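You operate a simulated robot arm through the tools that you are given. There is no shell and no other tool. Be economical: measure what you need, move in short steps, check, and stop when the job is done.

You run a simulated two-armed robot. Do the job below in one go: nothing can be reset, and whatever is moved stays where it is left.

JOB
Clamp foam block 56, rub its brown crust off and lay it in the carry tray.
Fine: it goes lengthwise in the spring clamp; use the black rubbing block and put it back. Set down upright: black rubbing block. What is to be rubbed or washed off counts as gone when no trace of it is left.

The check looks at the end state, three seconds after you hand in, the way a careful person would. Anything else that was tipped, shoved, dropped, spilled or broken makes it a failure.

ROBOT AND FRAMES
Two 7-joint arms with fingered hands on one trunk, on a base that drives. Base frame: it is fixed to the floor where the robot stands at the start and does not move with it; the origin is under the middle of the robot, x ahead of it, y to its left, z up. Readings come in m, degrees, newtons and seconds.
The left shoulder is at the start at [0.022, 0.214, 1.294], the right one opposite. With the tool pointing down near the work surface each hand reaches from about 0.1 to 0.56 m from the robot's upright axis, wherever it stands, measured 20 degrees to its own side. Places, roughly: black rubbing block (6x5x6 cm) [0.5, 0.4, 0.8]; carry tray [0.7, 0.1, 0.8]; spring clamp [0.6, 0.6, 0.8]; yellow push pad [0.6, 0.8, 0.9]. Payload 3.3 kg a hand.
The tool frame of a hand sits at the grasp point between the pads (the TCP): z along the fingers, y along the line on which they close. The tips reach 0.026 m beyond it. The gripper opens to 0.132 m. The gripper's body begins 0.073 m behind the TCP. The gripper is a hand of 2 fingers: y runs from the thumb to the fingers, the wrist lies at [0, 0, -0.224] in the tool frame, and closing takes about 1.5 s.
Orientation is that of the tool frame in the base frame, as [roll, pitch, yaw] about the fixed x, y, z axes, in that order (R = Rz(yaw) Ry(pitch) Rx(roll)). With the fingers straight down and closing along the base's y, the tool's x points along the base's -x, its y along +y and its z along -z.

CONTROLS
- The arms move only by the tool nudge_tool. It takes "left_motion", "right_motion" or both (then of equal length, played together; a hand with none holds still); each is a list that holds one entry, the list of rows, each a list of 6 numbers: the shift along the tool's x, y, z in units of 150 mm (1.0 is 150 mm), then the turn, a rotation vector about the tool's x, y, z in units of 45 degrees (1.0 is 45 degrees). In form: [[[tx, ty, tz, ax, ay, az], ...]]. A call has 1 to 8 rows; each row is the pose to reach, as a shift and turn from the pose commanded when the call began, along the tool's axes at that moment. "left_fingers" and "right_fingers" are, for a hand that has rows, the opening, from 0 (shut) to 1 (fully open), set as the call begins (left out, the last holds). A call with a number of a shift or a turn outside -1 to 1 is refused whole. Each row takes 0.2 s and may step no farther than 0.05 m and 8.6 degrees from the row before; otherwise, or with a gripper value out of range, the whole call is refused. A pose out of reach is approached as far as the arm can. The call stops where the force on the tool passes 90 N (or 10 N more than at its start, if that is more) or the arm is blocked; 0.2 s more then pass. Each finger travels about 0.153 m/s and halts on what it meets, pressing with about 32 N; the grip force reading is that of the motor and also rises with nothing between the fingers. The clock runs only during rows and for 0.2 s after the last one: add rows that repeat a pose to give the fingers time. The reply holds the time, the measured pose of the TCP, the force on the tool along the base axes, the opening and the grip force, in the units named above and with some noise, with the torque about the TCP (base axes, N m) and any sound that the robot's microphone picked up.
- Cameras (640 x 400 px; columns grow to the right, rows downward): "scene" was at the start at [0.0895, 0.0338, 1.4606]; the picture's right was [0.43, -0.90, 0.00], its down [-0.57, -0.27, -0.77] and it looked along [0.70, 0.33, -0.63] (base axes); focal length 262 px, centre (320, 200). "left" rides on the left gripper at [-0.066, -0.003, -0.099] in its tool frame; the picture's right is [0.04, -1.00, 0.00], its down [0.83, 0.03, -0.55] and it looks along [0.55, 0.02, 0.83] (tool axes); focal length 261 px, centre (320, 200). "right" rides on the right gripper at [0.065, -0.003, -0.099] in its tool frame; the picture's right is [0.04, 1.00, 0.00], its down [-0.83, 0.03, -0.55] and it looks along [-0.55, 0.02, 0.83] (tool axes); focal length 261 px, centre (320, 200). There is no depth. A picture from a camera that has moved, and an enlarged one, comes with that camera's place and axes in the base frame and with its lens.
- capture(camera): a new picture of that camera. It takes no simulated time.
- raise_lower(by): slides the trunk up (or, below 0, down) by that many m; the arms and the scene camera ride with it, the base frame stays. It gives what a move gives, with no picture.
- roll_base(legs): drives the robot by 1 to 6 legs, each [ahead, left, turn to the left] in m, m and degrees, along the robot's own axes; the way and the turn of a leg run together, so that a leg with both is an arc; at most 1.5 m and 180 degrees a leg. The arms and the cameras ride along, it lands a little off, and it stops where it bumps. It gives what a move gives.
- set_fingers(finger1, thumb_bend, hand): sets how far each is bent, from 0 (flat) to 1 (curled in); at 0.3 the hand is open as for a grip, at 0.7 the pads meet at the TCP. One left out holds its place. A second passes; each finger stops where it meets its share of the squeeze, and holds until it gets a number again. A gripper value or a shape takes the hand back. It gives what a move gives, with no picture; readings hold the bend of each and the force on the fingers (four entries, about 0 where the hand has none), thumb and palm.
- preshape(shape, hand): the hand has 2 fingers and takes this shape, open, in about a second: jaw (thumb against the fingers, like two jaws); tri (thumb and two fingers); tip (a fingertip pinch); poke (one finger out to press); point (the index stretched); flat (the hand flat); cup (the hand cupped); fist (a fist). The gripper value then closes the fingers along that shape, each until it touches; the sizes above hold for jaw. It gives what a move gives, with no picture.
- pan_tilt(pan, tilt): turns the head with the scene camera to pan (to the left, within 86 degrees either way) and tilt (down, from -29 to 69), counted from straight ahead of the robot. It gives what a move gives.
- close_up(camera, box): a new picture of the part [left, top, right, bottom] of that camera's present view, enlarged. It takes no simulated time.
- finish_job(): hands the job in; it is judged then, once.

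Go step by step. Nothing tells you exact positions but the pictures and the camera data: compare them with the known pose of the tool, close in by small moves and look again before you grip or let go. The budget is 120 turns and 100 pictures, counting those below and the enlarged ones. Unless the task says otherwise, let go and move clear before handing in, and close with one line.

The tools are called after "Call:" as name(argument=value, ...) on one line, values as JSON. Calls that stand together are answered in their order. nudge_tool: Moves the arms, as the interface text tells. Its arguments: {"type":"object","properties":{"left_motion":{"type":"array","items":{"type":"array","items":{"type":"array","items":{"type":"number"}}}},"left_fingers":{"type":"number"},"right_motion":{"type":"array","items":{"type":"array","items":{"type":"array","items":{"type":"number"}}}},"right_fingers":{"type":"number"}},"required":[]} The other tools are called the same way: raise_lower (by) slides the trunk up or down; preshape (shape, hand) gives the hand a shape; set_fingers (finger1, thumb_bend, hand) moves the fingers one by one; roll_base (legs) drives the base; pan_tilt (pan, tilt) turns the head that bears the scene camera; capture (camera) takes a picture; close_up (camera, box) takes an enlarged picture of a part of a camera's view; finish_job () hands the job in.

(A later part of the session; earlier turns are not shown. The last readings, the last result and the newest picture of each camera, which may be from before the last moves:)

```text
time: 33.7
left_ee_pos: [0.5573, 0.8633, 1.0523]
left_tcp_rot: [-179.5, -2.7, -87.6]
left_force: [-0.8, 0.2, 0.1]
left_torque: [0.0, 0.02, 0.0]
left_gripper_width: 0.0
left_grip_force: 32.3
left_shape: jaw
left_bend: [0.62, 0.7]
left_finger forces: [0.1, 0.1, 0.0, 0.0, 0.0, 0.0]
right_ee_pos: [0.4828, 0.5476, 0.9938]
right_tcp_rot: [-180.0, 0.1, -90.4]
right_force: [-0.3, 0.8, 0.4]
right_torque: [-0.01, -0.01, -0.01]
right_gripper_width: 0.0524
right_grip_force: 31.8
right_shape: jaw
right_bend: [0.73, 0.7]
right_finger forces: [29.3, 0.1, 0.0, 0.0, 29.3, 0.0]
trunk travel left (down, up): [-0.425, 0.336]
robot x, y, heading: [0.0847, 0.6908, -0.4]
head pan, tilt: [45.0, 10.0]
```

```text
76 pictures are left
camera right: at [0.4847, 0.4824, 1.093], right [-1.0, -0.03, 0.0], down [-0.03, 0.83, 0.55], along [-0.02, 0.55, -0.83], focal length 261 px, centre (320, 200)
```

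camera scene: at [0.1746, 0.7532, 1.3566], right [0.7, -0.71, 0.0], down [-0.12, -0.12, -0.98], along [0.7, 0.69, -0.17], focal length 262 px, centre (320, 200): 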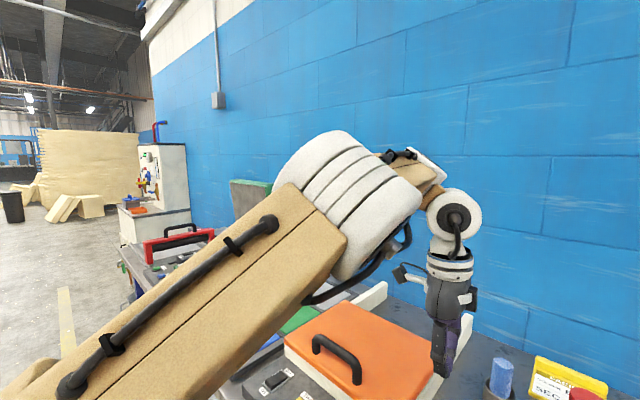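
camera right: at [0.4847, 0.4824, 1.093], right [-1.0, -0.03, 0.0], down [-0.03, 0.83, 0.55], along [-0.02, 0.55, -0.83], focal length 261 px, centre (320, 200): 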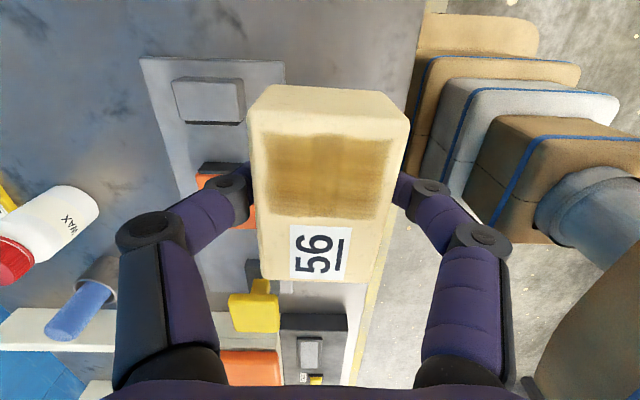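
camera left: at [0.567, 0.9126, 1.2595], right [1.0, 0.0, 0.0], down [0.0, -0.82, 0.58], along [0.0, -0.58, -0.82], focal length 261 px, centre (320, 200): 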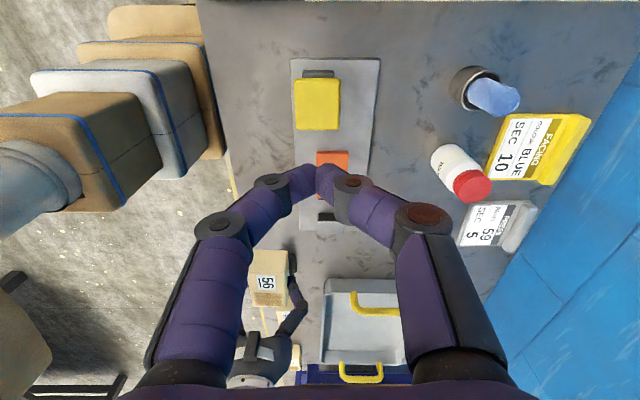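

The elbow is high and outward. The drift again favours more yaw, so I'll turn the left hand another 45°, which mirrors the right arm's comfortable posture, and then try moving inward.

Call:
nudge_tool(left_motion=[[[-0.1, 0, 0, 0, 0, -0.167], [-0.1, 0, 0, 0, 0, -0.333], [-0.1, 0, 0, 0, 0, -0.5], [-0.1, 0, 0, 0, 0, -0.667], [-0.1, 0, 0, 0, 0, -0.833], [-0.1, 0, 0, 0, 0, -1.0], [-0.1, 0, 0, 0, 0, -1.0]]])

Call:
nudge_tool(left_motion=[[[0.12, 0.12, 0, 0, 0, 0], [0.24, 0.24, 0, 0, 0, 0], [0.36, 0.36, 0, 0, 0, 0], [0.36, 0.36, 0, 0, 0, 0]]])

```text
time: 35.3
left_ee_pos: [0.5571, 0.8713, 1.0475]
left_tcp_rot: [178.8, -1.1, -43.8]
left_force: [-0.3, 0.0, 0.6]
left_torque: [0.01, -0.03, 0.02]
left_gripper_width: 0.0
left_grip_force: 31.7
left_shape: jaw
left_bend: [0.62, 0.7]
left_finger forces: [0.0, 0.0, 0.1, 0.0, 0.0, 0.0]
right_ee_pos: [0.4833, 0.5468, 0.9943]
right_tcp_rot: [-179.9, 0.0, -90.4]
right_force: [0.4, 0.9, 0.6]
right_torque: [0.05, 0.0, -0.01]
right_gripper_width: 0.0525
right_grip_force: 31.8
right_shape: jaw
right_bend: [0.73, 0.7]
right_finger forces: [29.2, 0.0, 0.0, 0.0, 29.3, 0.0]
trunk travel left (down, up): [-0.425, 0.336]
robot x, y, heading: [0.0855, 0.6912, -0.3]
head pan, tilt: [45.0, 10.0]
```

```text
time: 36.3
left_ee_pos: [0.5615, 0.8527, 1.0531]
left_tcp_rot: [178.4, -2.6, -42.1]
left_force: [0.6, -0.3, -0.6]
left_torque: [-0.01, 0.01, 0.0]
left_gripper_width: 0.0
left_grip_force: 32.3
left_shape: jaw
left_bend: [0.62, 0.7]
left_finger forces: [0.1, 0.1, 0.0, 0.0, 0.0, 0.0]
left hand out of reach, approached as far as the arm can: row 2, 3, 4
right_ee_pos: [0.4829, 0.5478, 0.9941]
right_tcp_rot: [180.0, 0.0, -90.5]
right_force: [0.2, 0.0, 0.3]
right_torque: [-0.02, -0.01, -0.01]
right_gripper_width: 0.0525
right_grip_force: 32.4
right_shape: jaw
right_bend: [0.73, 0.7]
right_finger forces: [29.1, 0.0, 0.0, 0.0, 29.1, 0.0]
trunk travel left (down, up): [-0.425, 0.336]
robot x, y, heading: [0.0867, 0.6905, -0.6]
head pan, tilt: [45.0, 10.0]
```

Yaw isn't the limit. I'll try the inward move much higher relative to the shoulder, which may bring the elbow into the posture the right arm has.

Call:
nudge_tool(left_motion=[[[0, 0, -0.25, 0, 0, 0], [0, 0, -0.5, 0, 0, 0], [0, 0, -0.75, 0, 0, 0], [0, 0, -1.0, 0, 0, 0]]])

Call:
nudge_tool(left_motion=[[[0.177, 0.177, 0, 0, 0, 0], [0.354, 0.354, 0, 0, 0, 0], [0.53, 0.53, 0, 0, 0, 0], [0.707, 0.707, 0, 0, 0, 0], [0.707, 0.707, 0, 0, 0, 0]]])

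Call:
capture(camera="scene")

```text
time: 37.3
left_ee_pos: [0.5169, 0.8758, 1.098]
left_tcp_rot: [179.7, -1.0, -44.7]
left_force: [-0.2, 0.1, 0.0]
left_torque: [0.05, 0.0, -0.01]
left_gripper_width: 0.0001
left_grip_force: 32.2
left_shape: jaw
left_bend: [0.62, 0.7]
left_finger forces: [0.1, 0.0, 0.1, 0.0, 0.1, 0.1]
left hand out of reach, approached as far as the arm can: row 1, 2, 3, 4
right_ee_pos: [0.4825, 0.5481, 0.9928]
right_tcp_rot: [-180.0, 0.0, -90.5]
right_force: [-0.4, 0.5, -0.4]
right_torque: [0.02, -0.01, -0.01]
right_gripper_width: 0.0526
right_grip_force: 32.2
right_shape: jaw
right_bend: [0.73, 0.7]
right_finger forces: [29.2, 0.1, 0.1, 0.0, 29.2, 0.0]
trunk travel left (down, up): [-0.425, 0.336]
robot x, y, heading: [0.0869, 0.692, -0.5]
head pan, tilt: [45.0, 10.0]
```

```text
time: 38.5
left_ee_pos: [0.547, 0.8591, 1.0751]
left_tcp_rot: [179.3, -2.7, -43.2]
left_force: [0.3, -0.6, -0.9]
left_torque: [-0.02, -0.01, 0.01]
left_gripper_width: 0.0
left_grip_force: 31.4
left_shape: jaw
left_bend: [0.62, 0.7]
left_finger forces: [0.0, 0.1, 0.1, 0.1, 0.1, 0.0]
left hand out of reach, approached as far as the arm can: row 1, 2, 3, 4, 5
right_ee_pos: [0.4831, 0.5473, 0.994]
right_tcp_rot: [-180.0, -0.1, -90.5]
right_force: [0.1, 0.2, -0.4]
right_torque: [0.02, 0.02, 0.01]
right_gripper_width: 0.0526
right_grip_force: 31.7
right_shape: jaw
right_bend: [0.73, 0.7]
right_finger forces: [29.1, 0.0, 0.1, 0.0, 29.3, 0.0]
trunk travel left (down, up): [-0.425, 0.336]
robot x, y, heading: [0.0875, 0.6916, -0.6]
head pan, tilt: [45.0, 10.0]
```

```text
75 pictures are left
camera scene: at [0.1746, 0.7532, 1.3567], right [0.7, -0.71, 0.0], down [-0.12, -0.12, -0.98], along [0.7, 0.69, -0.17], focal length 262 px, centre (320, 200)
```

scene: 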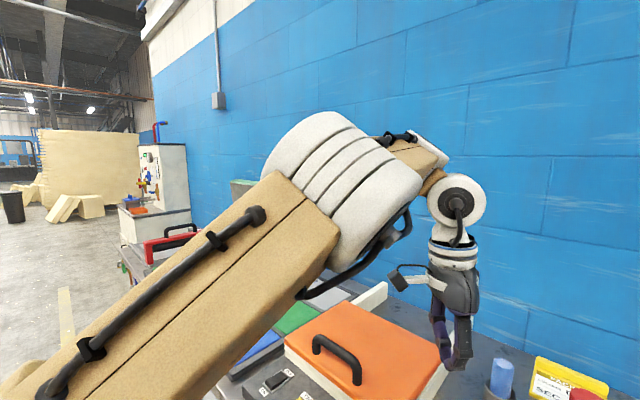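

The arm is stuck in a bad branch. I'll back the base away from the table to get free space, restore the trunk and explore the left arm's low, inward poses safely.

Call:
nudge_tool(left_motion=[[[0.0, -0.3, 0, 0, 0, 0], [0.0, -0.6, -0.1, 0, 0, 0], [0.0, -0.9, -0.2, 0, 0, 0]]])

Call:
raise_lower(by=0.15)

Call:
roll_base(legs=[[-0.4, 0, 0]])

Call:
pan_tilt(pan=0, tilt=45)

Call:
capture(camera="scene")

```text
time: 39.3
left_ee_pos: [0.5744, 0.905, 1.0576]
left_tcp_rot: [-179.7, -0.3, -45.4]
left_force: [-0.4, -0.1, -0.2]
left_torque: [-0.02, 0.0, 0.01]
left_gripper_width: 0.0
left_grip_force: 32.5
left_shape: jaw
left_bend: [0.62, 0.7]
left_finger forces: [0.0, 0.0, 0.1, 0.0, 0.1, 0.0]
left hand out of reach, approached as far as the arm can: row 1, 2, 3
right_ee_pos: [0.4824, 0.5473, 0.993]
right_tcp_rot: [179.9, -0.1, -90.5]
right_force: [0.1, 0.6, -0.5]
right_torque: [-0.01, 0.0, -0.02]
right_gripper_width: 0.0525
right_grip_force: 31.5
right_shape: jaw
right_bend: [0.73, 0.7]
right_finger forces: [29.3, 0.1, 0.0, 0.0, 29.2, 0.0]
trunk travel left (down, up): [-0.425, 0.336]
robot x, y, heading: [0.0842, 0.6927, -0.7]
head pan, tilt: [45.0, 10.0]
```

```text
time: 41.0
left_ee_pos: [0.5686, 0.9069, 1.2152]
left_tcp_rot: [-179.0, -1.3, -45.6]
left_force: [0.1, -0.7, 0.4]
left_torque: [-0.04, -0.01, -0.03]
left_gripper_width: 0.0
left_grip_force: 32.6
left_shape: jaw
left_bend: [0.62, 0.7]
left_finger forces: [0.0, 0.0, 0.1, 0.0, 0.1, 0.0]
right_ee_pos: [0.482, 0.547, 1.1431]
right_tcp_rot: [179.9, 0.0, -90.5]
right_force: [0.1, 0.3, -0.5]
right_torque: [0.01, 0.02, 0.0]
right_gripper_width: 0.0526
right_grip_force: 31.8
right_shape: jaw
right_bend: [0.73, 0.7]
right_finger forces: [29.2, 0.0, 0.1, 0.1, 29.2, 0.0]
trunk travel left (down, up): [-0.575, 0.186]
robot x, y, heading: [0.0877, 0.6901, -0.5]
head pan, tilt: [45.0, 10.0]
```

```text
time: 43.5
left_ee_pos: [0.1689, 0.9126, 1.2156]
left_tcp_rot: [-179.0, -1.2, -45.2]
left_force: [-0.8, -0.8, 1.7]
left_torque: [-0.02, 0.0, 0.01]
left_gripper_width: 0.0002
left_grip_force: 32.3
left_shape: jaw
left_bend: [0.62, 0.7]
left_finger forces: [0.1, 0.0, 0.0, 0.1, 0.0, 0.0]
right_ee_pos: [0.0861, 0.5513, 1.1438]
right_tcp_rot: [180.0, 0.0, -90.4]
right_force: [0.5, -0.1, -0.4]
right_torque: [-0.02, -0.05, 0.03]
right_gripper_width: 0.0525
right_grip_force: 32.4
right_shape: jaw
right_bend: [0.73, 0.7]
right_finger forces: [29.3, 0.1, 0.0, 0.0, 29.2, 0.1]
trunk travel left (down, up): [-0.575, 0.186]
robot x, y, heading: [-0.3102, 0.6948, -0.2]
head pan, tilt: [45.0, 10.0]
```

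```text
time: 44.6
left_ee_pos: [0.1705, 0.9112, 1.2149]
left_tcp_rot: [-179.0, -1.1, -45.2]
left_force: [0.7, -0.7, 0.2]
left_torque: [-0.01, 0.0, 0.0]
left_gripper_width: 0.0
left_grip_force: 31.8
left_shape: jaw
left_bend: [0.62, 0.7]
left_finger forces: [0.1, 0.0, 0.1, 0.0, 0.0, 0.0]
right_ee_pos: [0.087, 0.5509, 1.1431]
right_tcp_rot: [-180.0, -0.2, -90.3]
right_force: [-0.5, 1.0, -1.6]
right_torque: [0.0, 0.02, 0.02]
right_gripper_width: 0.0524
right_grip_force: 32.1
right_shape: jaw
right_bend: [0.73, 0.7]
right_finger forces: [29.3, 0.0, 0.0, 0.0, 29.2, 0.0]
trunk travel left (down, up): [-0.575, 0.186]
robot x, y, heading: [-0.3075, 0.6944, -0.2]
head pan, tilt: [0.0, 45.0]
```

```text
74 pictures are left
camera scene: at [-0.2178, 0.6904, 1.4522], right [0.0, -1.0, 0.0], down [-0.71, 0.0, -0.71], along [0.71, 0.0, -0.71], focal length 262 px, centre (320, 200)
```

scene: 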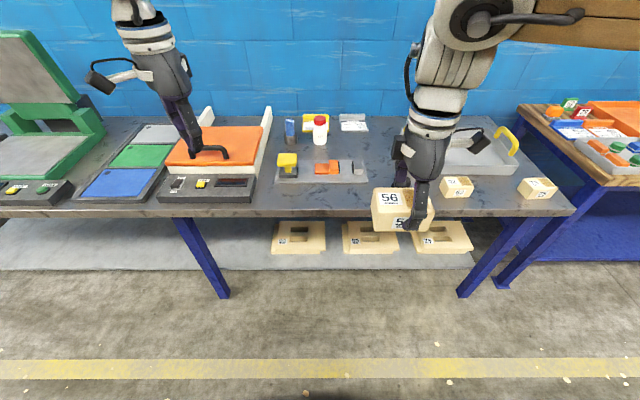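

The right arm hangs with its forearm vertical below a high elbow, while the left has its forearm horizontal and its wrist bent to the limit. I'll fold the left arm, pulling the hand back and up so the elbow rises, then come down.

Call:
nudge_tool(left_motion=[[[0, 0, -0.2, 0, 0, 0], [0, 0, -0.4, 0, 0, 0], [-0.15, 0.15, -0.5, 0, 0, 0], [-0.3, 0.3, -0.6, 0, 0, 0], [-0.45, 0.45, -0.7, 0, 0, 0], [-0.6, 0.6, -0.8, 0, 0, 0], [-0.7, 0.7, -0.8, 0, 0, 0], [-0.7, 0.7, -0.8, 0, 0, 0]]])

Call:
nudge_tool(left_motion=[[[0.1, 0.1, 0.1, 0, 0, 0], [0.2, 0.2, 0.2, 0, 0, 0], [0.3, 0.3, 0.4, 0, 0, 0], [0.4, 0.4, 0.6, 0, 0, 0], [0.5, 0.5, 0.8, 0, 0, 0], [0.5, 0.5, 0.8, 0, 0, 0]]])

Call:
capture(camera="scene")

```text
time: 46.4
left_ee_pos: [0.0195, 0.9206, 1.3218]
left_tcp_rot: [-179.0, -1.1, -45.2]
left_force: [0.9, -0.2, 0.0]
left_torque: [0.0, 0.0, -0.01]
left_gripper_width: 0.0001
left_grip_force: 31.7
left_shape: jaw
left_bend: [0.62, 0.7]
left_finger forces: [0.0, 0.0, 0.1, 0.1, 0.0, 0.0]
left hand out of reach, approached as far as the arm can: row 1, 2, 3, 4, 5, 6, 7, 8
right_ee_pos: [0.0881, 0.5524, 1.1435]
right_tcp_rot: [179.8, -0.2, -90.2]
right_force: [-0.7, 0.5, 0.3]
right_torque: [-0.01, -0.02, 0.0]
right_gripper_width: 0.0527
right_grip_force: 31.6
right_shape: jaw
right_bend: [0.73, 0.7]
right_finger forces: [29.3, 0.1, 0.0, 0.0, 29.2, 0.0]
trunk travel left (down, up): [-0.575, 0.186]
robot x, y, heading: [-0.3143, 0.6925, -0.1]
head pan, tilt: [0.0, 45.0]
```

```text
time: 47.8
left_ee_pos: [0.0435, 0.9114, 1.2976]
left_tcp_rot: [-179.2, -1.0, -45.2]
left_force: [-0.3, 0.0, 1.0]
left_torque: [0.0, -0.01, -0.01]
left_gripper_width: 0.0
left_grip_force: 31.9
left_shape: jaw
left_bend: [0.62, 0.7]
left_finger forces: [0.0, 0.0, 0.1, 0.0, 0.0, 0.0]
left hand out of reach, approached as far as the arm can: row 1, 2, 3, 4, 5, 6
right_ee_pos: [0.0862, 0.5525, 1.1441]
right_tcp_rot: [-180.0, 0.0, -90.2]
right_force: [0.1, 1.2, -0.6]
right_torque: [-0.02, 0.0, -0.03]
right_gripper_width: 0.0525
right_grip_force: 32.2
right_shape: jaw
right_bend: [0.73, 0.7]
right_finger forces: [29.3, 0.1, 0.0, 0.1, 29.3, 0.0]
trunk travel left (down, up): [-0.575, 0.186]
robot x, y, heading: [-0.3126, 0.6931, -0.2]
head pan, tilt: [0.0, 45.0]
```

```text
73 pictures are left
camera scene: at [-0.2179, 0.6904, 1.4522], right [0.0, -1.0, 0.0], down [-0.71, 0.0, -0.71], along [0.71, 0.0, -0.71], focal length 262 px, centre (320, 200)
```

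scene: 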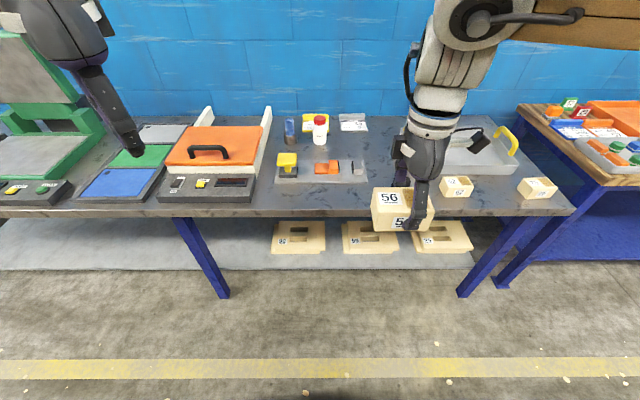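

The orientation is pinned about 1° off, so some wrist joint is at a stop. I'll turn the left hand back toward yaw 180, where it tracked perfectly, and view its posture.

Call:
nudge_tool(left_motion=[[[0, 0, 0, 0, 0, 0.167], [0, 0, 0, 0, 0, 0.333], [0, 0, 0, 0, 0, 0.5], [0, 0, 0, 0, 0, 0.667], [0, 0, 0, 0, 0, 0.833], [0, 0, 0, 0, 0, 1.0], [0, 0, 0, 0, 0, 1.0]]])

Call:
nudge_tool(left_motion=[[[0, 0, 0, 0, 0, 0.167], [0, 0, 0, 0, 0, 0.333], [0, 0, 0, 0, 0, 0.5], [0, 0, 0, 0, 0, 0.667], [0, 0, 0, 0, 0, 0.833], [0, 0, 0, 0, 0, 1.0], [0, 0, 0, 0, 0, 1.0]]])

Call:
pan_tilt(pan=50, tilt=0)

Call:
capture(camera="scene")

Call:
pan_tilt(pan=-50, tilt=0)

Call:
capture(camera="scene")

```text
time: 49.4
left_ee_pos: [0.0457, 0.9143, 1.2967]
left_tcp_rot: [-178.6, -0.1, -90.3]
left_force: [1.1, 0.1, -0.6]
left_torque: [0.06, -0.02, 0.0]
left_gripper_width: 0.0001
left_grip_force: 32.0
left_shape: jaw
left_bend: [0.62, 0.7]
left_finger forces: [0.1, 0.0, 0.1, 0.0, 0.0, 0.0]
right_ee_pos: [0.086, 0.5513, 1.1437]
right_tcp_rot: [180.0, 0.0, -90.3]
right_force: [-0.6, 0.2, -0.7]
right_torque: [0.0, 0.0, -0.01]
right_gripper_width: 0.0525
right_grip_force: 32.5
right_shape: jaw
right_bend: [0.73, 0.7]
right_finger forces: [29.3, 0.0, 0.1, 0.0, 29.3, 0.0]
trunk travel left (down, up): [-0.575, 0.186]
robot x, y, heading: [-0.3127, 0.6902, -0.1]
head pan, tilt: [0.0, 45.0]
```

```text
time: 51.0
left_ee_pos: [0.046, 0.9144, 1.2973]
left_tcp_rot: [-178.9, 0.8, -135.3]
left_force: [0.0, 0.4, 0.5]
left_torque: [0.02, 0.0, -0.01]
left_gripper_width: 0.0
left_grip_force: 31.8
left_shape: jaw
left_bend: [0.62, 0.7]
left_finger forces: [0.1, 0.0, 0.0, 0.0, 0.1, 0.0]
right_ee_pos: [0.0866, 0.5505, 1.1427]
right_tcp_rot: [179.9, -0.2, -90.4]
right_force: [0.7, 0.6, -0.3]
right_torque: [0.0, -0.01, -0.01]
right_gripper_width: 0.0523
right_grip_force: 31.8
right_shape: jaw
right_bend: [0.73, 0.7]
right_finger forces: [29.3, 0.0, 0.0, 0.0, 29.3, 0.0]
trunk travel left (down, up): [-0.575, 0.186]
robot x, y, heading: [-0.3087, 0.6942, -0.0]
head pan, tilt: [0.0, 45.0]
```

```text
time: 52.2
left_ee_pos: [0.0458, 0.914, 1.2958]
left_tcp_rot: [-179.0, 0.9, -135.1]
left_force: [0.0, -0.3, -0.2]
left_torque: [0.03, 0.01, 0.05]
left_gripper_width: 0.0
left_grip_force: 32.6
left_shape: jaw
left_bend: [0.62, 0.7]
left_finger forces: [0.0, 0.0, 0.1, 0.1, 0.0, 0.1]
right_ee_pos: [0.0866, 0.5516, 1.1422]
right_tcp_rot: [179.9, -0.1, -90.5]
right_force: [-0.6, 0.6, -0.2]
right_torque: [-0.02, 0.0, -0.03]
right_gripper_width: 0.0528
right_grip_force: 32.0
right_shape: jaw
right_bend: [0.73, 0.7]
right_finger forces: [29.3, 0.0, 0.0, 0.0, 29.3, 0.0]
trunk travel left (down, up): [-0.575, 0.186]
robot x, y, heading: [-0.3071, 0.6973, -0.2]
head pan, tilt: [50.0, 0.0]
```

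```text
72 pictures are left
camera scene: at [-0.241, 0.7594, 1.5231], right [0.76, -0.65, 0.0], down [0.0, 0.0, -1.0], along [0.65, 0.76, 0.0], focal length 262 px, centre (320, 200)
```

scene: 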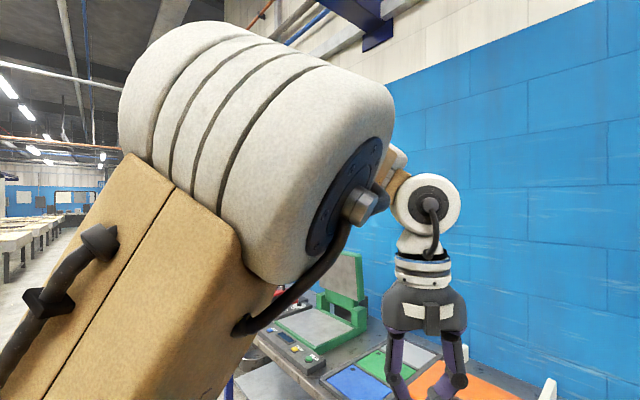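

```text
time: 54.0
left_ee_pos: [0.0459, 0.9156, 1.295]
left_tcp_rot: [-179.0, 1.0, -135.1]
left_force: [-0.4, -0.7, -0.4]
left_torque: [-0.02, -0.04, -0.01]
left_gripper_width: 0.0002
left_grip_force: 31.8
left_shape: jaw
left_bend: [0.62, 0.7]
left_finger forces: [0.1, 0.0, 0.0, 0.0, 0.0, 0.0]
right_ee_pos: [0.0869, 0.5511, 1.1433]
right_tcp_rot: [-179.9, -0.1, -90.3]
right_force: [-0.2, 0.3, 0.0]
right_torque: [0.0, 0.04, -0.01]
right_gripper_width: 0.0525
right_grip_force: 32.4
right_shape: jaw
right_bend: [0.73, 0.7]
right_finger forces: [29.2, 0.1, 0.1, 0.1, 29.3, 0.0]
trunk travel left (down, up): [-0.575, 0.186]
robot x, y, heading: [-0.3095, 0.6965, -0.1]
head pan, tilt: [-50.0, 0.0]
```

```text
71 pictures are left
camera scene: at [-0.2417, 0.6215, 1.5232], right [-0.77, -0.64, 0.0], down [0.0, 0.0, -1.0], along [0.64, -0.77, 0.0], focal length 262 px, centre (320, 200)
```

scene: 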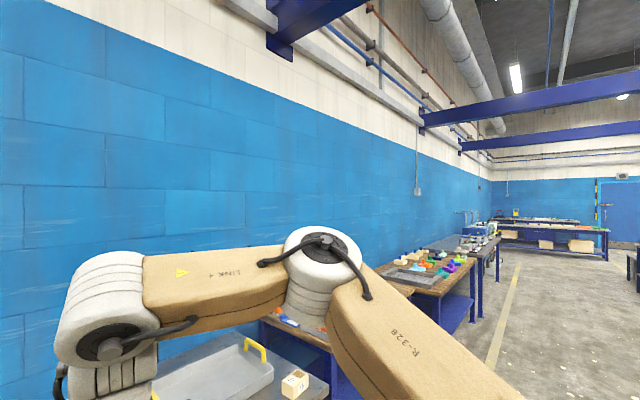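

The right arm's elbow is out to the side with its forearm swung inward, whereas the left elbow is up. Rather than flipping it, I can press the pad with the left hand tilted so the fingers point inward and down, which keeps the wrist farther out. I'll test that in free space here with the trunk lower.

Call:
raise_lower(by=-0.2)

Call:
nudge_tool(left_motion=[[[0, 0, 0, 0.118, 0.118, 0], [0, 0, 0, 0.236, 0.236, 0], [0, 0, 0, 0.354, 0.354, 0], [0, 0, 0, 0.472, 0.472, 0], [0, 0, 0, 0.59, 0.59, 0], [0, 0, 0, 0.707, 0.707, 0], [0, 0, 0, 0.707, 0.707, 0]]])

```text
time: 56.1
left_ee_pos: [0.0508, 0.9166, 1.0879]
left_tcp_rot: [-180.0, -0.1, -135.3]
left_force: [-1.3, 0.0, -0.2]
left_torque: [0.0, 0.0, 0.0]
left_gripper_width: 0.0
left_grip_force: 32.3
left_shape: jaw
left_bend: [0.62, 0.7]
left_finger forces: [0.0, 0.0, 0.0, 0.1, 0.1, 0.0]
right_ee_pos: [0.0865, 0.5512, 0.9438]
right_tcp_rot: [-180.0, 0.0, -90.2]
right_force: [-0.8, 0.0, -1.1]
right_torque: [-0.04, 0.0, 0.02]
right_gripper_width: 0.0525
right_grip_force: 32.0
right_shape: jaw
right_bend: [0.73, 0.7]
right_finger forces: [29.3, 0.1, 0.0, 0.0, 29.3, 0.0]
trunk travel left (down, up): [-0.375, 0.386]
robot x, y, heading: [-0.3083, 0.6973, -0.1]
head pan, tilt: [-50.0, 0.0]
```

```text
time: 57.7
left_ee_pos: [0.0392, 0.9201, 1.0793]
left_tcp_rot: [-144.4, -30.0, -145.1]
left_force: [0.3, -0.7, 1.1]
left_torque: [0.01, 0.02, 0.03]
left_gripper_width: 0.0
left_grip_force: 31.9
left_shape: jaw
left_bend: [0.62, 0.7]
left_finger forces: [0.1, 0.1, 0.0, 0.1, 0.0, 0.0]
left hand out of reach, approached as far as the arm can: row 5, 6, 7
right_ee_pos: [0.0873, 0.5514, 0.9435]
right_tcp_rot: [180.0, -0.1, -90.3]
right_force: [-0.8, 0.2, -0.1]
right_torque: [0.01, 0.0, 0.01]
right_gripper_width: 0.0525
right_grip_force: 32.1
right_shape: jaw
right_bend: [0.73, 0.7]
right_finger forces: [29.3, 0.0, 0.1, 0.0, 29.3, 0.1]
trunk travel left (down, up): [-0.375, 0.386]
robot x, y, heading: [-0.3113, 0.6936, -0.0]
head pan, tilt: [-50.0, 0.0]
```

The tilt mostly worked. Now I'm testing the pad's relative position: forward, inward and a bit down.

Call:
nudge_tool(left_motion=[[[-0.13, -0.18, 0.15, 0, 0, 0], [-0.26, -0.36, 0.3, 0, 0, 0], [-0.38, -0.53, 0.45, 0, 0, 0], [-0.51, -0.71, 0.61, 0, 0, 0], [-0.51, -0.71, 0.61, 0, 0, 0]]])

Call:
nudge_tool(left_motion=[[[-0.08, 0.08, 0.12, 0, 0, 0], [-0.16, 0.16, 0.24, 0, 0, 0], [-0.24, 0.24, 0.35, 0, 0, 0], [-0.32, 0.32, 0.46, 0, 0, 0], [-0.32, 0.32, 0.46, 0, 0, 0]]])

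```text
time: 58.9
left_ee_pos: [0.0837, 0.8825, 0.9956]
left_tcp_rot: [-144.7, -29.9, -144.9]
left_force: [0.2, -0.7, -0.5]
left_torque: [-0.03, 0.03, 0.01]
left_gripper_width: 0.0001
left_grip_force: 32.1
left_shape: jaw
left_bend: [0.62, 0.7]
left_finger forces: [0.0, 0.1, 0.1, 0.0, 0.1, 0.0]
left hand out of reach, approached as far as the arm can: row 1, 2, 3, 4, 5
right_ee_pos: [0.086, 0.5511, 0.9427]
right_tcp_rot: [-180.0, 0.1, -90.3]
right_force: [0.4, 0.0, 0.1]
right_torque: [0.01, -0.02, 0.02]
right_gripper_width: 0.0527
right_grip_force: 31.8
right_shape: jaw
right_bend: [0.73, 0.7]
right_finger forces: [29.2, 0.0, 0.1, 0.1, 29.4, 0.0]
trunk travel left (down, up): [-0.375, 0.386]
robot x, y, heading: [-0.3105, 0.6937, -0.1]
head pan, tilt: [-50.0, 0.0]
```

```text
time: 60.1
left_ee_pos: [0.0816, 0.8835, 0.9046]
left_tcp_rot: [-144.6, -30.2, -145.1]
left_force: [0.7, -0.5, 0.2]
left_torque: [0.0, -0.03, 0.0]
left_gripper_width: 0.0
left_grip_force: 31.7
left_shape: jaw
left_bend: [0.62, 0.7]
left_finger forces: [0.0, 0.0, 0.0, 0.1, 0.0, 0.0]
right_ee_pos: [0.0869, 0.5506, 0.9437]
right_tcp_rot: [-180.0, 0.0, -90.3]
right_force: [0.4, -0.3, -1.1]
right_torque: [-0.03, -0.02, 0.01]
right_gripper_width: 0.0525
right_grip_force: 31.5
right_shape: jaw
right_bend: [0.73, 0.7]
right_finger forces: [29.3, 0.0, 0.1, 0.0, 29.3, 0.0]
trunk travel left (down, up): [-0.375, 0.386]
robot x, y, heading: [-0.3099, 0.6917, -0.1]
head pan, tilt: [-50.0, 0.0]
```

It now reaches z 0.905 cleanly. Next I'm moving forward and inward at this height.

Call:
nudge_tool(left_motion=[[[-0.07, -0.2, 0.09, 0, 0, 0], [-0.15, -0.41, 0.19, 0, 0, 0], [-0.22, -0.62, 0.28, 0, 0, 0], [-0.22, -0.62, 0.28, 0, 0, 0]]])

Call:
pan_tilt(pan=40, tilt=20)

Call:
capture(camera="scene")

```text
time: 61.1
left_ee_pos: [0.1606, 0.8201, 0.8859]
left_tcp_rot: [-145.0, -28.7, -143.7]
left_force: [0.0, 0.0, -0.8]
left_torque: [-0.04, -0.02, 0.0]
left_gripper_width: 0.0
left_grip_force: 32.2
left_shape: jaw
left_bend: [0.62, 0.7]
left_finger forces: [0.1, 0.1, 0.1, 0.0, 0.1, 0.1]
left hand out of reach, approached as far as the arm can: row 2, 3, 4
right_ee_pos: [0.0866, 0.5505, 0.9433]
right_tcp_rot: [180.0, -0.1, -90.2]
right_force: [-0.1, 0.8, 0.0]
right_torque: [0.02, 0.02, 0.01]
right_gripper_width: 0.0526
right_grip_force: 32.2
right_shape: jaw
right_bend: [0.73, 0.7]
right_finger forces: [29.4, 0.0, 0.1, 0.0, 29.3, 0.0]
trunk travel left (down, up): [-0.375, 0.386]
robot x, y, heading: [-0.3123, 0.6943, -0.4]
head pan, tilt: [-50.0, 0.0]
```

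```text
time: 62.8
left_ee_pos: [0.1602, 0.8205, 0.8865]
left_tcp_rot: [-145.1, -28.6, -143.7]
left_force: [-0.5, 0.1, 0.0]
left_torque: [-0.02, 0.02, -0.01]
left_gripper_width: 0.0
left_grip_force: 31.8
left_shape: jaw
left_bend: [0.62, 0.7]
left_finger forces: [0.0, 0.0, 0.1, 0.0, 0.1, 0.0]
right_ee_pos: [0.0859, 0.5514, 0.9436]
right_tcp_rot: [180.0, 0.0, -90.3]
right_force: [0.6, -0.1, -0.5]
right_torque: [-0.02, 0.0, 0.0]
right_gripper_width: 0.0526
right_grip_force: 32.1
right_shape: jaw
right_bend: [0.73, 0.7]
right_finger forces: [29.3, 0.0, 0.1, 0.0, 29.3, 0.0]
trunk travel left (down, up): [-0.375, 0.386]
robot x, y, heading: [-0.3105, 0.6956, -0.4]
head pan, tilt: [40.0, 20.0]
```

```text
70 pictures are left
camera scene: at [-0.21, 0.7501, 1.2901], right [0.64, -0.77, 0.0], down [-0.26, -0.22, -0.94], along [0.72, 0.6, -0.34], focal length 262 px, centre (320, 200)
```

scene: 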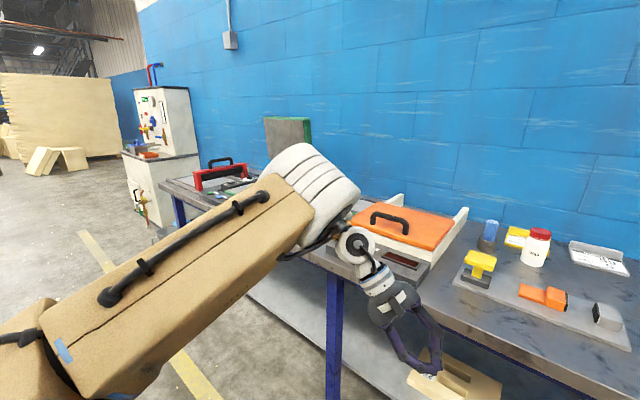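

The left hand reaches the pad's relative spot in this posture. I'll raise it 10 cm and drive back in to the table.

Call:
nudge_tool(left_motion=[[[0.11, -0.11, -0.16, 0, 0, 0], [0.22, -0.22, -0.32, 0, 0, 0], [0.33, -0.33, -0.47, 0, 0, 0], [0.33, -0.33, -0.47, 0, 0, 0]]])

Call:
roll_base(legs=[[0.39, 0, 0.3]])

Call:
pan_tilt(pan=0, tilt=55)

Call:
capture(camera="scene")

```text
time: 63.8
left_ee_pos: [0.1298, 0.8413, 0.9443]
left_tcp_rot: [-145.4, -27.4, -142.8]
left_force: [-0.4, 0.6, -0.3]
left_torque: [-0.02, 0.03, -0.01]
left_gripper_width: 0.0
left_grip_force: 31.3
left_shape: jaw
left_bend: [0.62, 0.7]
left_finger forces: [0.0, 0.0, 0.0, 0.0, 0.1, 0.0]
left hand out of reach, approached as far as the arm can: row 1, 2, 3, 4
right_ee_pos: [0.0874, 0.5501, 0.9428]
right_tcp_rot: [179.9, -0.1, -90.3]
right_force: [0.1, -0.6, -0.5]
right_torque: [0.02, -0.01, 0.0]
right_gripper_width: 0.0523
right_grip_force: 31.8
right_shape: jaw
right_bend: [0.73, 0.7]
right_finger forces: [29.3, 0.0, 0.1, 0.0, 29.3, 0.0]
trunk travel left (down, up): [-0.375, 0.386]
robot x, y, heading: [-0.3133, 0.6957, -0.4]
head pan, tilt: [40.0, 20.0]
```

```text
time: 66.2
left_ee_pos: [0.52, 0.8493, 0.9432]
left_tcp_rot: [-145.4, -27.6, -142.0]
left_force: [0.4, -0.2, 0.5]
left_torque: [-0.01, -0.03, 0.02]
left_gripper_width: 0.0
left_grip_force: 31.6
left_shape: jaw
left_bend: [0.62, 0.7]
left_finger forces: [0.0, 0.0, 0.0, 0.0, 0.0, 0.1]
right_ee_pos: [0.4824, 0.5588, 0.9425]
right_tcp_rot: [180.0, 0.0, -89.4]
right_force: [-0.1, 0.0, 0.6]
right_torque: [-0.04, 0.04, -0.02]
right_gripper_width: 0.0524
right_grip_force: 31.8
right_shape: jaw
right_bend: [0.73, 0.7]
right_finger forces: [29.3, 0.1, 0.0, 0.0, 29.3, 0.0]
trunk travel left (down, up): [-0.375, 0.386]
robot x, y, heading: [0.0842, 0.6924, 0.4]
head pan, tilt: [40.0, 20.0]
```

```text
time: 67.3
left_ee_pos: [0.52, 0.8477, 0.9446]
left_tcp_rot: [-145.3, -27.4, -141.8]
left_force: [0.6, -0.1, -0.2]
left_torque: [0.01, 0.01, 0.01]
left_gripper_width: 0.0
left_grip_force: 31.7
left_shape: jaw
left_bend: [0.62, 0.7]
left_finger forces: [0.0, 0.0, 0.0, 0.0, 0.1, 0.1]
right_ee_pos: [0.4815, 0.5587, 0.9435]
right_tcp_rot: [-180.0, 0.1, -89.4]
right_force: [0.2, -0.1, -0.6]
right_torque: [0.0, 0.0, 0.01]
right_gripper_width: 0.0524
right_grip_force: 32.7
right_shape: jaw
right_bend: [0.73, 0.7]
right_finger forces: [29.3, 0.1, 0.0, 0.0, 29.3, 0.0]
trunk travel left (down, up): [-0.375, 0.386]
robot x, y, heading: [0.079, 0.6968, 0.7]
head pan, tilt: [0.0, 55.0]
```

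```text
69 pictures are left
camera scene: at [0.1834, 0.6935, 1.238], right [0.01, -1.0, 0.0], down [-0.82, -0.01, -0.57], along [0.57, 0.01, -0.82], focal length 262 px, centre (320, 200)
```

scene: 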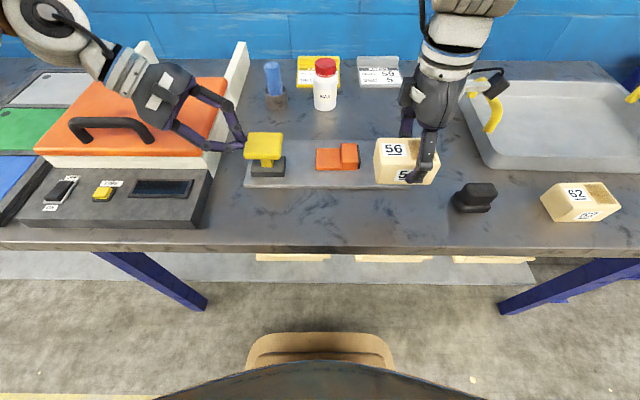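

The left fingertip is just left of and above the pad, and the right hand holds the block beside the clamp. I'll shift the left tip over the pad's centre.

Call:
nudge_tool(left_motion=[[[-0.06, -0.13, 0.05, 0, 0, 0], [-0.127, -0.27, 0.107, 0, 0, 0], [-0.127, -0.27, 0.107, 0, 0, 0]]])

Call:
close_up(camera="scene", box=[180, 80, 420, 230])

Call:
capture(camera="right")

```text
time: 68.1
left_ee_pos: [0.5546, 0.8306, 0.9322]
left_tcp_rot: [-145.4, -26.5, -141.2]
left_force: [-0.1, -0.5, -0.7]
left_torque: [0.04, -0.01, -0.02]
left_gripper_width: 0.0
left_grip_force: 32.1
left_shape: jaw
left_bend: [0.62, 0.7]
left_finger forces: [0.1, 0.0, 0.0, 0.0, 0.0, 0.1]
left hand out of reach, approached as far as the arm can: row 1, 2, 3
right_ee_pos: [0.4818, 0.5588, 0.9435]
right_tcp_rot: [-180.0, -0.1, -89.4]
right_force: [0.5, -0.2, 0.0]
right_torque: [0.01, 0.01, -0.03]
right_gripper_width: 0.0527
right_grip_force: 31.4
right_shape: jaw
right_bend: [0.73, 0.7]
right_finger forces: [29.3, 0.0, 0.1, 0.0, 29.3, 0.1]
trunk travel left (down, up): [-0.375, 0.386]
robot x, y, heading: [0.0825, 0.6962, 0.5]
head pan, tilt: [0.0, 55.0]
```

```text
2.67 times, centred on (300, 155) of scene
camera zoom: at [0.1833, 0.6935, 1.238], right [0.01, -1.0, 0.0], down [-0.82, -0.01, -0.57], along [0.57, 0.01, -0.82], focal length 697 px, centre (373, 320)
```

zoom: 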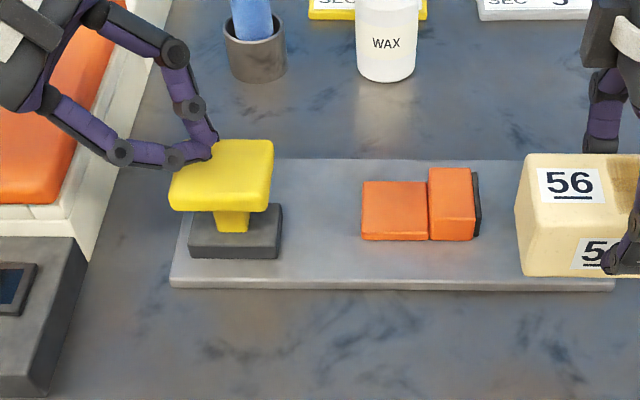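

```text
67 pictures are left
camera right: at [0.485, 0.4944, 1.0431], right [-1.0, -0.05, 0.0], down [-0.04, 0.83, 0.55], along [-0.03, 0.55, -0.83], focal length 261 px, centre (320, 200)
```

right: 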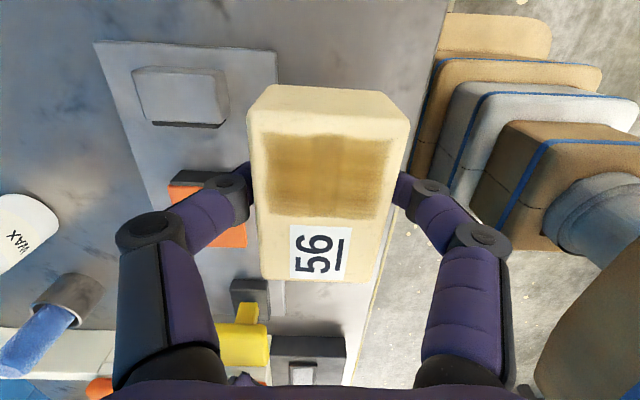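

The tip is above the pad, close to its centre. I'm pressing straight down about 4 cm, watching the force and the orange jaw.

Call:
nudge_tool(left_motion=[[[-0.03, 0.03, 0.07, 0, 0, 0], [-0.07, 0.075, 0.145, 0, 0, 0], [-0.1, 0.117, 0.22, 0, 0, 0], [-0.1, 0.117, 0.22, 0, 0, 0]]])

Call:
close_up(camera="scene", box=[180, 80, 420, 230])

```text
time: 69.1
left_ee_pos: [0.5541, 0.8244, 0.8932]
left_tcp_rot: [-145.3, -27.3, -141.8]
left_force: [-0.9, 7.1, 10.8]
left_torque: [0.09, 0.04, -0.03]
left_gripper_width: 0.0
left_grip_force: 31.9
left_shape: jaw
left_bend: [0.63, 0.7]
left_finger forces: [0.1, 0.0, 0.0, 0.1, 0.0, 0.1]
right_ee_pos: [0.482, 0.5591, 0.9436]
right_tcp_rot: [-180.0, -0.1, -89.4]
right_force: [-1.0, 0.4, -0.1]
right_torque: [0.0, -0.01, 0.01]
right_gripper_width: 0.0525
right_grip_force: 32.1
right_shape: jaw
right_bend: [0.73, 0.7]
right_finger forces: [29.2, 0.0, 0.1, 0.0, 29.3, 0.0]
trunk travel left (down, up): [-0.375, 0.386]
robot x, y, heading: [0.0784, 0.6981, 0.6]
head pan, tilt: [0.0, 55.0]
```

```text
2.67 times, centred on (300, 155) of scene
camera zoom: at [0.1826, 0.694, 1.2381], right [0.01, -1.0, 0.0], down [-0.82, -0.01, -0.57], along [0.57, 0.01, -0.82], focal length 697 px, centre (373, 320)
```

zoom: 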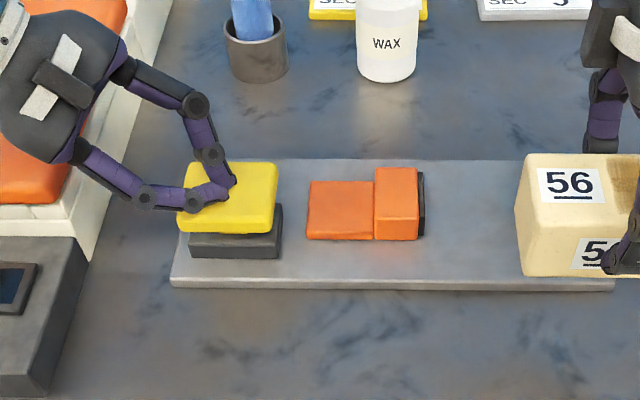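

The jaw has retracted about 4 cm. I'll press another 1.2 cm to the end stop.

Call:
nudge_tool(left_motion=[[[-0.02, 0.02, 0.03, 0, 0, 0], [-0.037, 0.041, 0.058, 0, 0, 0], [-0.037, 0.041, 0.058, 0, 0, 0]]])

Call:
close_up(camera="scene", box=[180, 80, 420, 230])

```text
time: 69.9
left_ee_pos: [0.5508, 0.8242, 0.883]
left_tcp_rot: [-144.9, -27.4, -142.1]
left_force: [-6.5, 13.1, 30.8]
left_torque: [0.03, 0.19, -0.1]
left_gripper_width: 0.0
left_grip_force: 32.3
left_shape: jaw
left_bend: [0.68, 0.7]
left_finger forces: [0.0, 0.0, 0.1, 0.0, 0.0, 0.0]
right_ee_pos: [0.4792, 0.56, 0.9448]
right_tcp_rot: [-179.8, 0.0, -89.3]
right_force: [-1.3, 0.4, -0.1]
right_torque: [-0.05, 0.01, 0.01]
right_gripper_width: 0.0525
right_grip_force: 31.2
right_shape: jaw
right_bend: [0.73, 0.7]
right_finger forces: [29.3, 0.0, 0.1, 0.0, 29.2, 0.1]
trunk travel left (down, up): [-0.375, 0.386]
robot x, y, heading: [0.0816, 0.6953, 0.9]
head pan, tilt: [0.0, 55.0]
```

```text
2.67 times, centred on (300, 155) of scene
camera zoom: at [0.1802, 0.6944, 1.2385], right [0.01, -1.0, 0.0], down [-0.82, -0.01, -0.58], along [0.58, 0.01, -0.82], focal length 697 px, centre (373, 320)
```

zoom: 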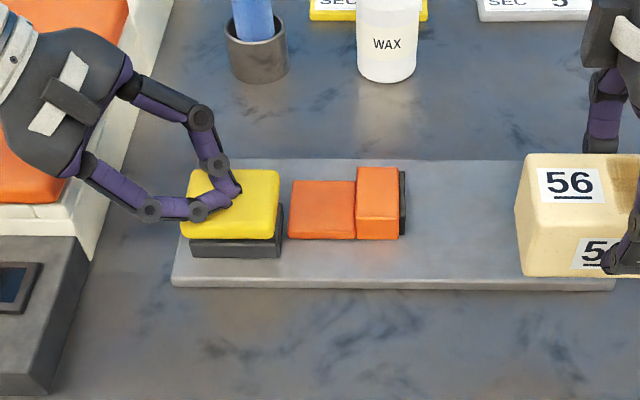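

The pad is fully down at about 31 N and the jaw is open. I'm checking the gap with the right wrist camera.

Call:
close_up(camera="right", box=[80, 20, 360, 300])

```text
1.43 times, centred on (220, 160) of right
camera zoom: at [0.4825, 0.4952, 1.0446], right [-1.0, -0.05, 0.0], down [-0.04, 0.83, 0.55], along [-0.03, 0.55, -0.83], focal length 372 px, centre (463, 257)
```

zoom: 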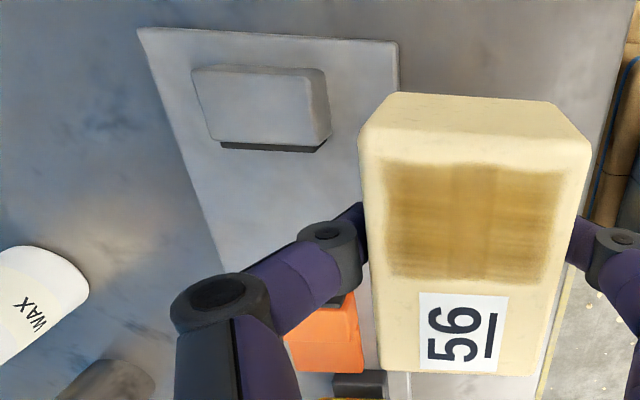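

The gap is about 0.096–0.10 m against a block of about 0.092–0.098 m, so it's tight. I'll press a little harder to see if the jaw opens more.

Call:
nudge_tool(left_motion=[[[-0.025, 0.027, 0.038, 0, 0, 0], [-0.05, 0.055, 0.078, 0, 0, 0], [-0.05, 0.055, 0.078, 0, 0, 0]]])

Call:
close_up(camera="scene", box=[220, 100, 460, 250])

```text
time: 70.5
left_ee_pos: [0.5524, 0.8233, 0.8784]
left_tcp_rot: [-144.0, -27.6, -142.8]
left_force: [-19.0, 14.2, 49.6]
left_torque: [0.03, 0.53, -0.19]
left_gripper_width: 0.0
left_grip_force: 32.2
left_shape: jaw
left_bend: [0.71, 0.69]
left_finger forces: [18.3, 0.0, 0.0, 0.1, 0.0, 0.1]
right_ee_pos: [0.4777, 0.5602, 0.9449]
right_tcp_rot: [-179.8, -0.1, -89.2]
right_force: [0.8, 0.0, -0.9]
right_torque: [0.06, -0.03, 0.01]
right_gripper_width: 0.0524
right_grip_force: 31.8
right_shape: jaw
right_bend: [0.73, 0.7]
right_finger forces: [29.4, 0.0, 0.0, 0.0, 29.3, 0.0]
trunk travel left (down, up): [-0.375, 0.386]
robot x, y, heading: [0.0823, 0.6916, 0.8]
head pan, tilt: [0.0, 55.0]
stopped in row 2 (left hand): the force on the tool passed its limit at 96 N (the readings are from after the stop); the commanded pose is now the measured one
```

```text
2.67 times, centred on (340, 175) of scene
camera zoom: at [0.1787, 0.6944, 1.2384], right [0.01, -1.0, 0.0], down [-0.82, -0.01, -0.58], along [0.58, 0.01, -0.82], focal length 697 px, centre (267, 267)
```

zoom: 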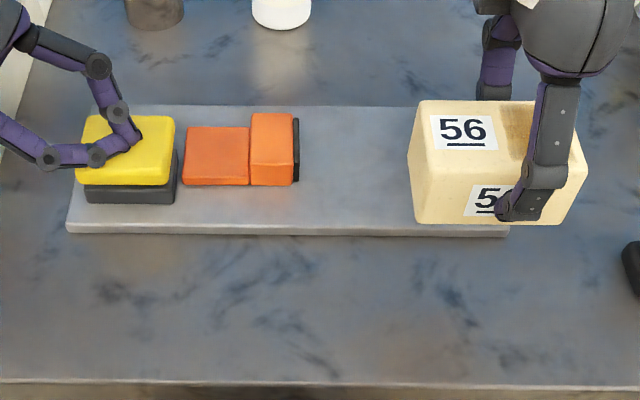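

The jaw is at its end stop and fully open. With the left hand holding the pad down, I'm moving the right hand over the gap at about (0.582, 0.611).

Call:
nudge_tool(right_motion=[[[-0.11, -0.23, 0, 0, 0, 0.01], [-0.22, -0.46, 0, 0, 0, 0.018], [-0.34, -0.693, 0, 0, 0, 0.018], [-0.34, -0.693, 0, 0, 0, 0.018]]])

Call:
capture(camera="right")

Call:
close_up(camera="scene", box=[220, 60, 460, 210])

```text
time: 71.5
left_ee_pos: [0.5502, 0.8237, 0.8783]
left_tcp_rot: [-143.9, -27.5, -142.9]
left_force: [-15.3, 19.4, 57.9]
left_torque: [0.17, 0.49, -0.1]
left_gripper_width: 0.0
left_grip_force: 31.9
left_shape: jaw
left_bend: [0.71, 0.69]
left_finger forces: [23.8, 0.1, 0.1, 0.0, 0.0, 0.0]
right_ee_pos: [0.5869, 0.6023, 0.9502]
right_tcp_rot: [-179.7, 1.1, -91.8]
right_force: [1.5, 0.2, -0.5]
right_torque: [0.02, 0.0, -0.02]
right_gripper_width: 0.0524
right_grip_force: 31.6
right_shape: jaw
right_bend: [0.73, 0.7]
right_finger forces: [29.4, 0.1, 0.1, 0.0, 29.3, 0.0]
trunk travel left (down, up): [-0.375, 0.386]
robot x, y, heading: [0.0782, 0.691, 0.6]
head pan, tilt: [0.0, 55.0]
```

```text
62 pictures are left
camera right: at [0.5867, 0.5348, 1.0489], right [-1.0, -0.01, -0.01], down [-0.01, 0.82, 0.57], along [0.0, 0.57, -0.82], focal length 261 px, centre (320, 200)
```

right: 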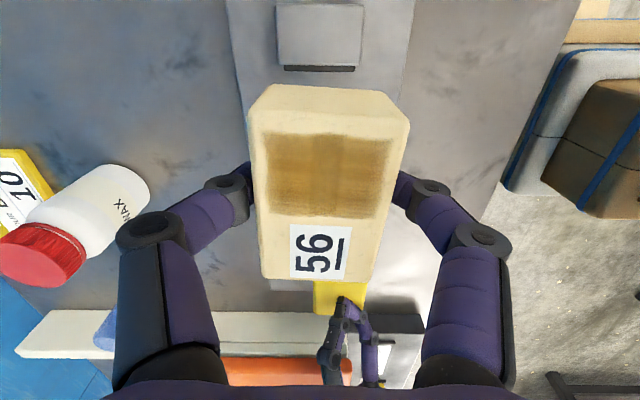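

```text
2.67 times, centred on (340, 135) of scene
camera zoom: at [0.1777, 0.6956, 1.2386], right [0.01, -1.0, 0.0], down [-0.82, -0.01, -0.58], along [0.58, 0.01, -0.82], focal length 697 px, centre (267, 373)
```

zoom: 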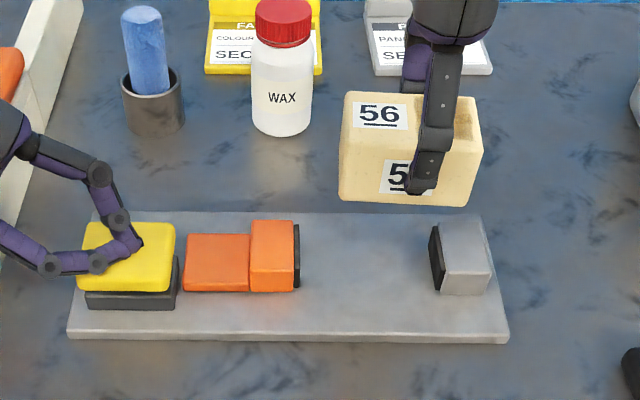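

The gap measures about 0.105 m in the scene view, so the block fits. I'm shifting +y about 12 mm and lowering to just above the jaws to check alignment with less parallax.

Call:
nudge_tool(right_motion=[[[-0.04, 0, 0.18, 0, 0, 0], [-0.08, 0, 0.36, 0, 0, 0], [-0.08, 0, 0.36, 0, 0, 0]]])

Call:
close_up(camera="scene", box=[250, 80, 410, 180])

Call:
capture(camera="right")

```text
time: 72.3
left_ee_pos: [0.5492, 0.8233, 0.8783]
left_tcp_rot: [-144.0, -27.4, -142.9]
left_force: [-14.7, 20.9, 56.6]
left_torque: [0.18, 0.45, -0.15]
left_gripper_width: 0.0
left_grip_force: 31.5
left_shape: jaw
left_bend: [0.71, 0.69]
left_finger forces: [23.3, 0.0, 0.1, 0.1, 0.0, 0.0]
right_ee_pos: [0.5815, 0.6231, 0.8896]
right_tcp_rot: [-179.8, -0.2, -90.0]
right_force: [0.8, 0.3, 0.3]
right_torque: [0.01, -0.01, 0.02]
right_gripper_width: 0.0523
right_grip_force: 31.7
right_shape: jaw
right_bend: [0.73, 0.7]
right_finger forces: [29.4, 0.1, 0.0, 0.0, 29.4, 0.1]
trunk travel left (down, up): [-0.375, 0.386]
robot x, y, heading: [0.082, 0.6953, 0.8]
head pan, tilt: [0.0, 55.0]
```

```text
4.00 times, centred on (330, 130) of scene
camera zoom: at [0.1775, 0.6951, 1.2386], right [0.01, -1.0, 0.0], down [-0.82, -0.01, -0.58], along [0.58, 0.01, -0.82], focal length 1046 px, centre (280, 480)
```

zoom: 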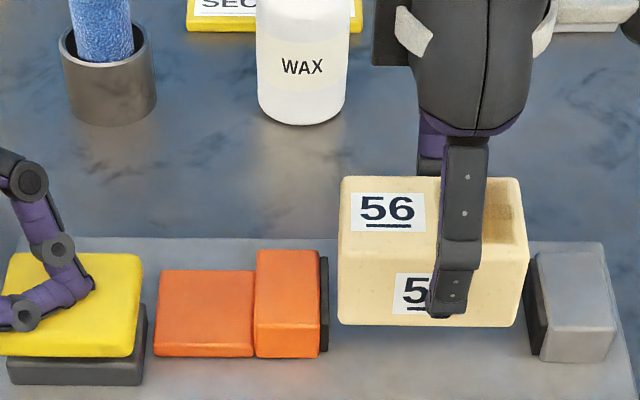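

```text
59 pictures are left
camera right: at [0.583, 0.5591, 0.9898], right [-1.0, -0.04, 0.0], down [-0.04, 0.83, 0.55], along [-0.02, 0.55, -0.84], focal length 261 px, centre (320, 200)
```

right: 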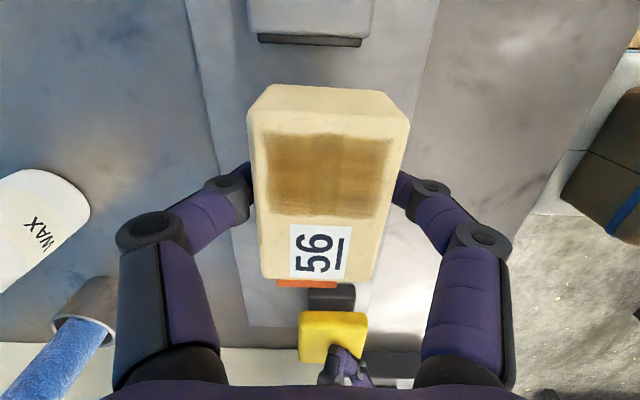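

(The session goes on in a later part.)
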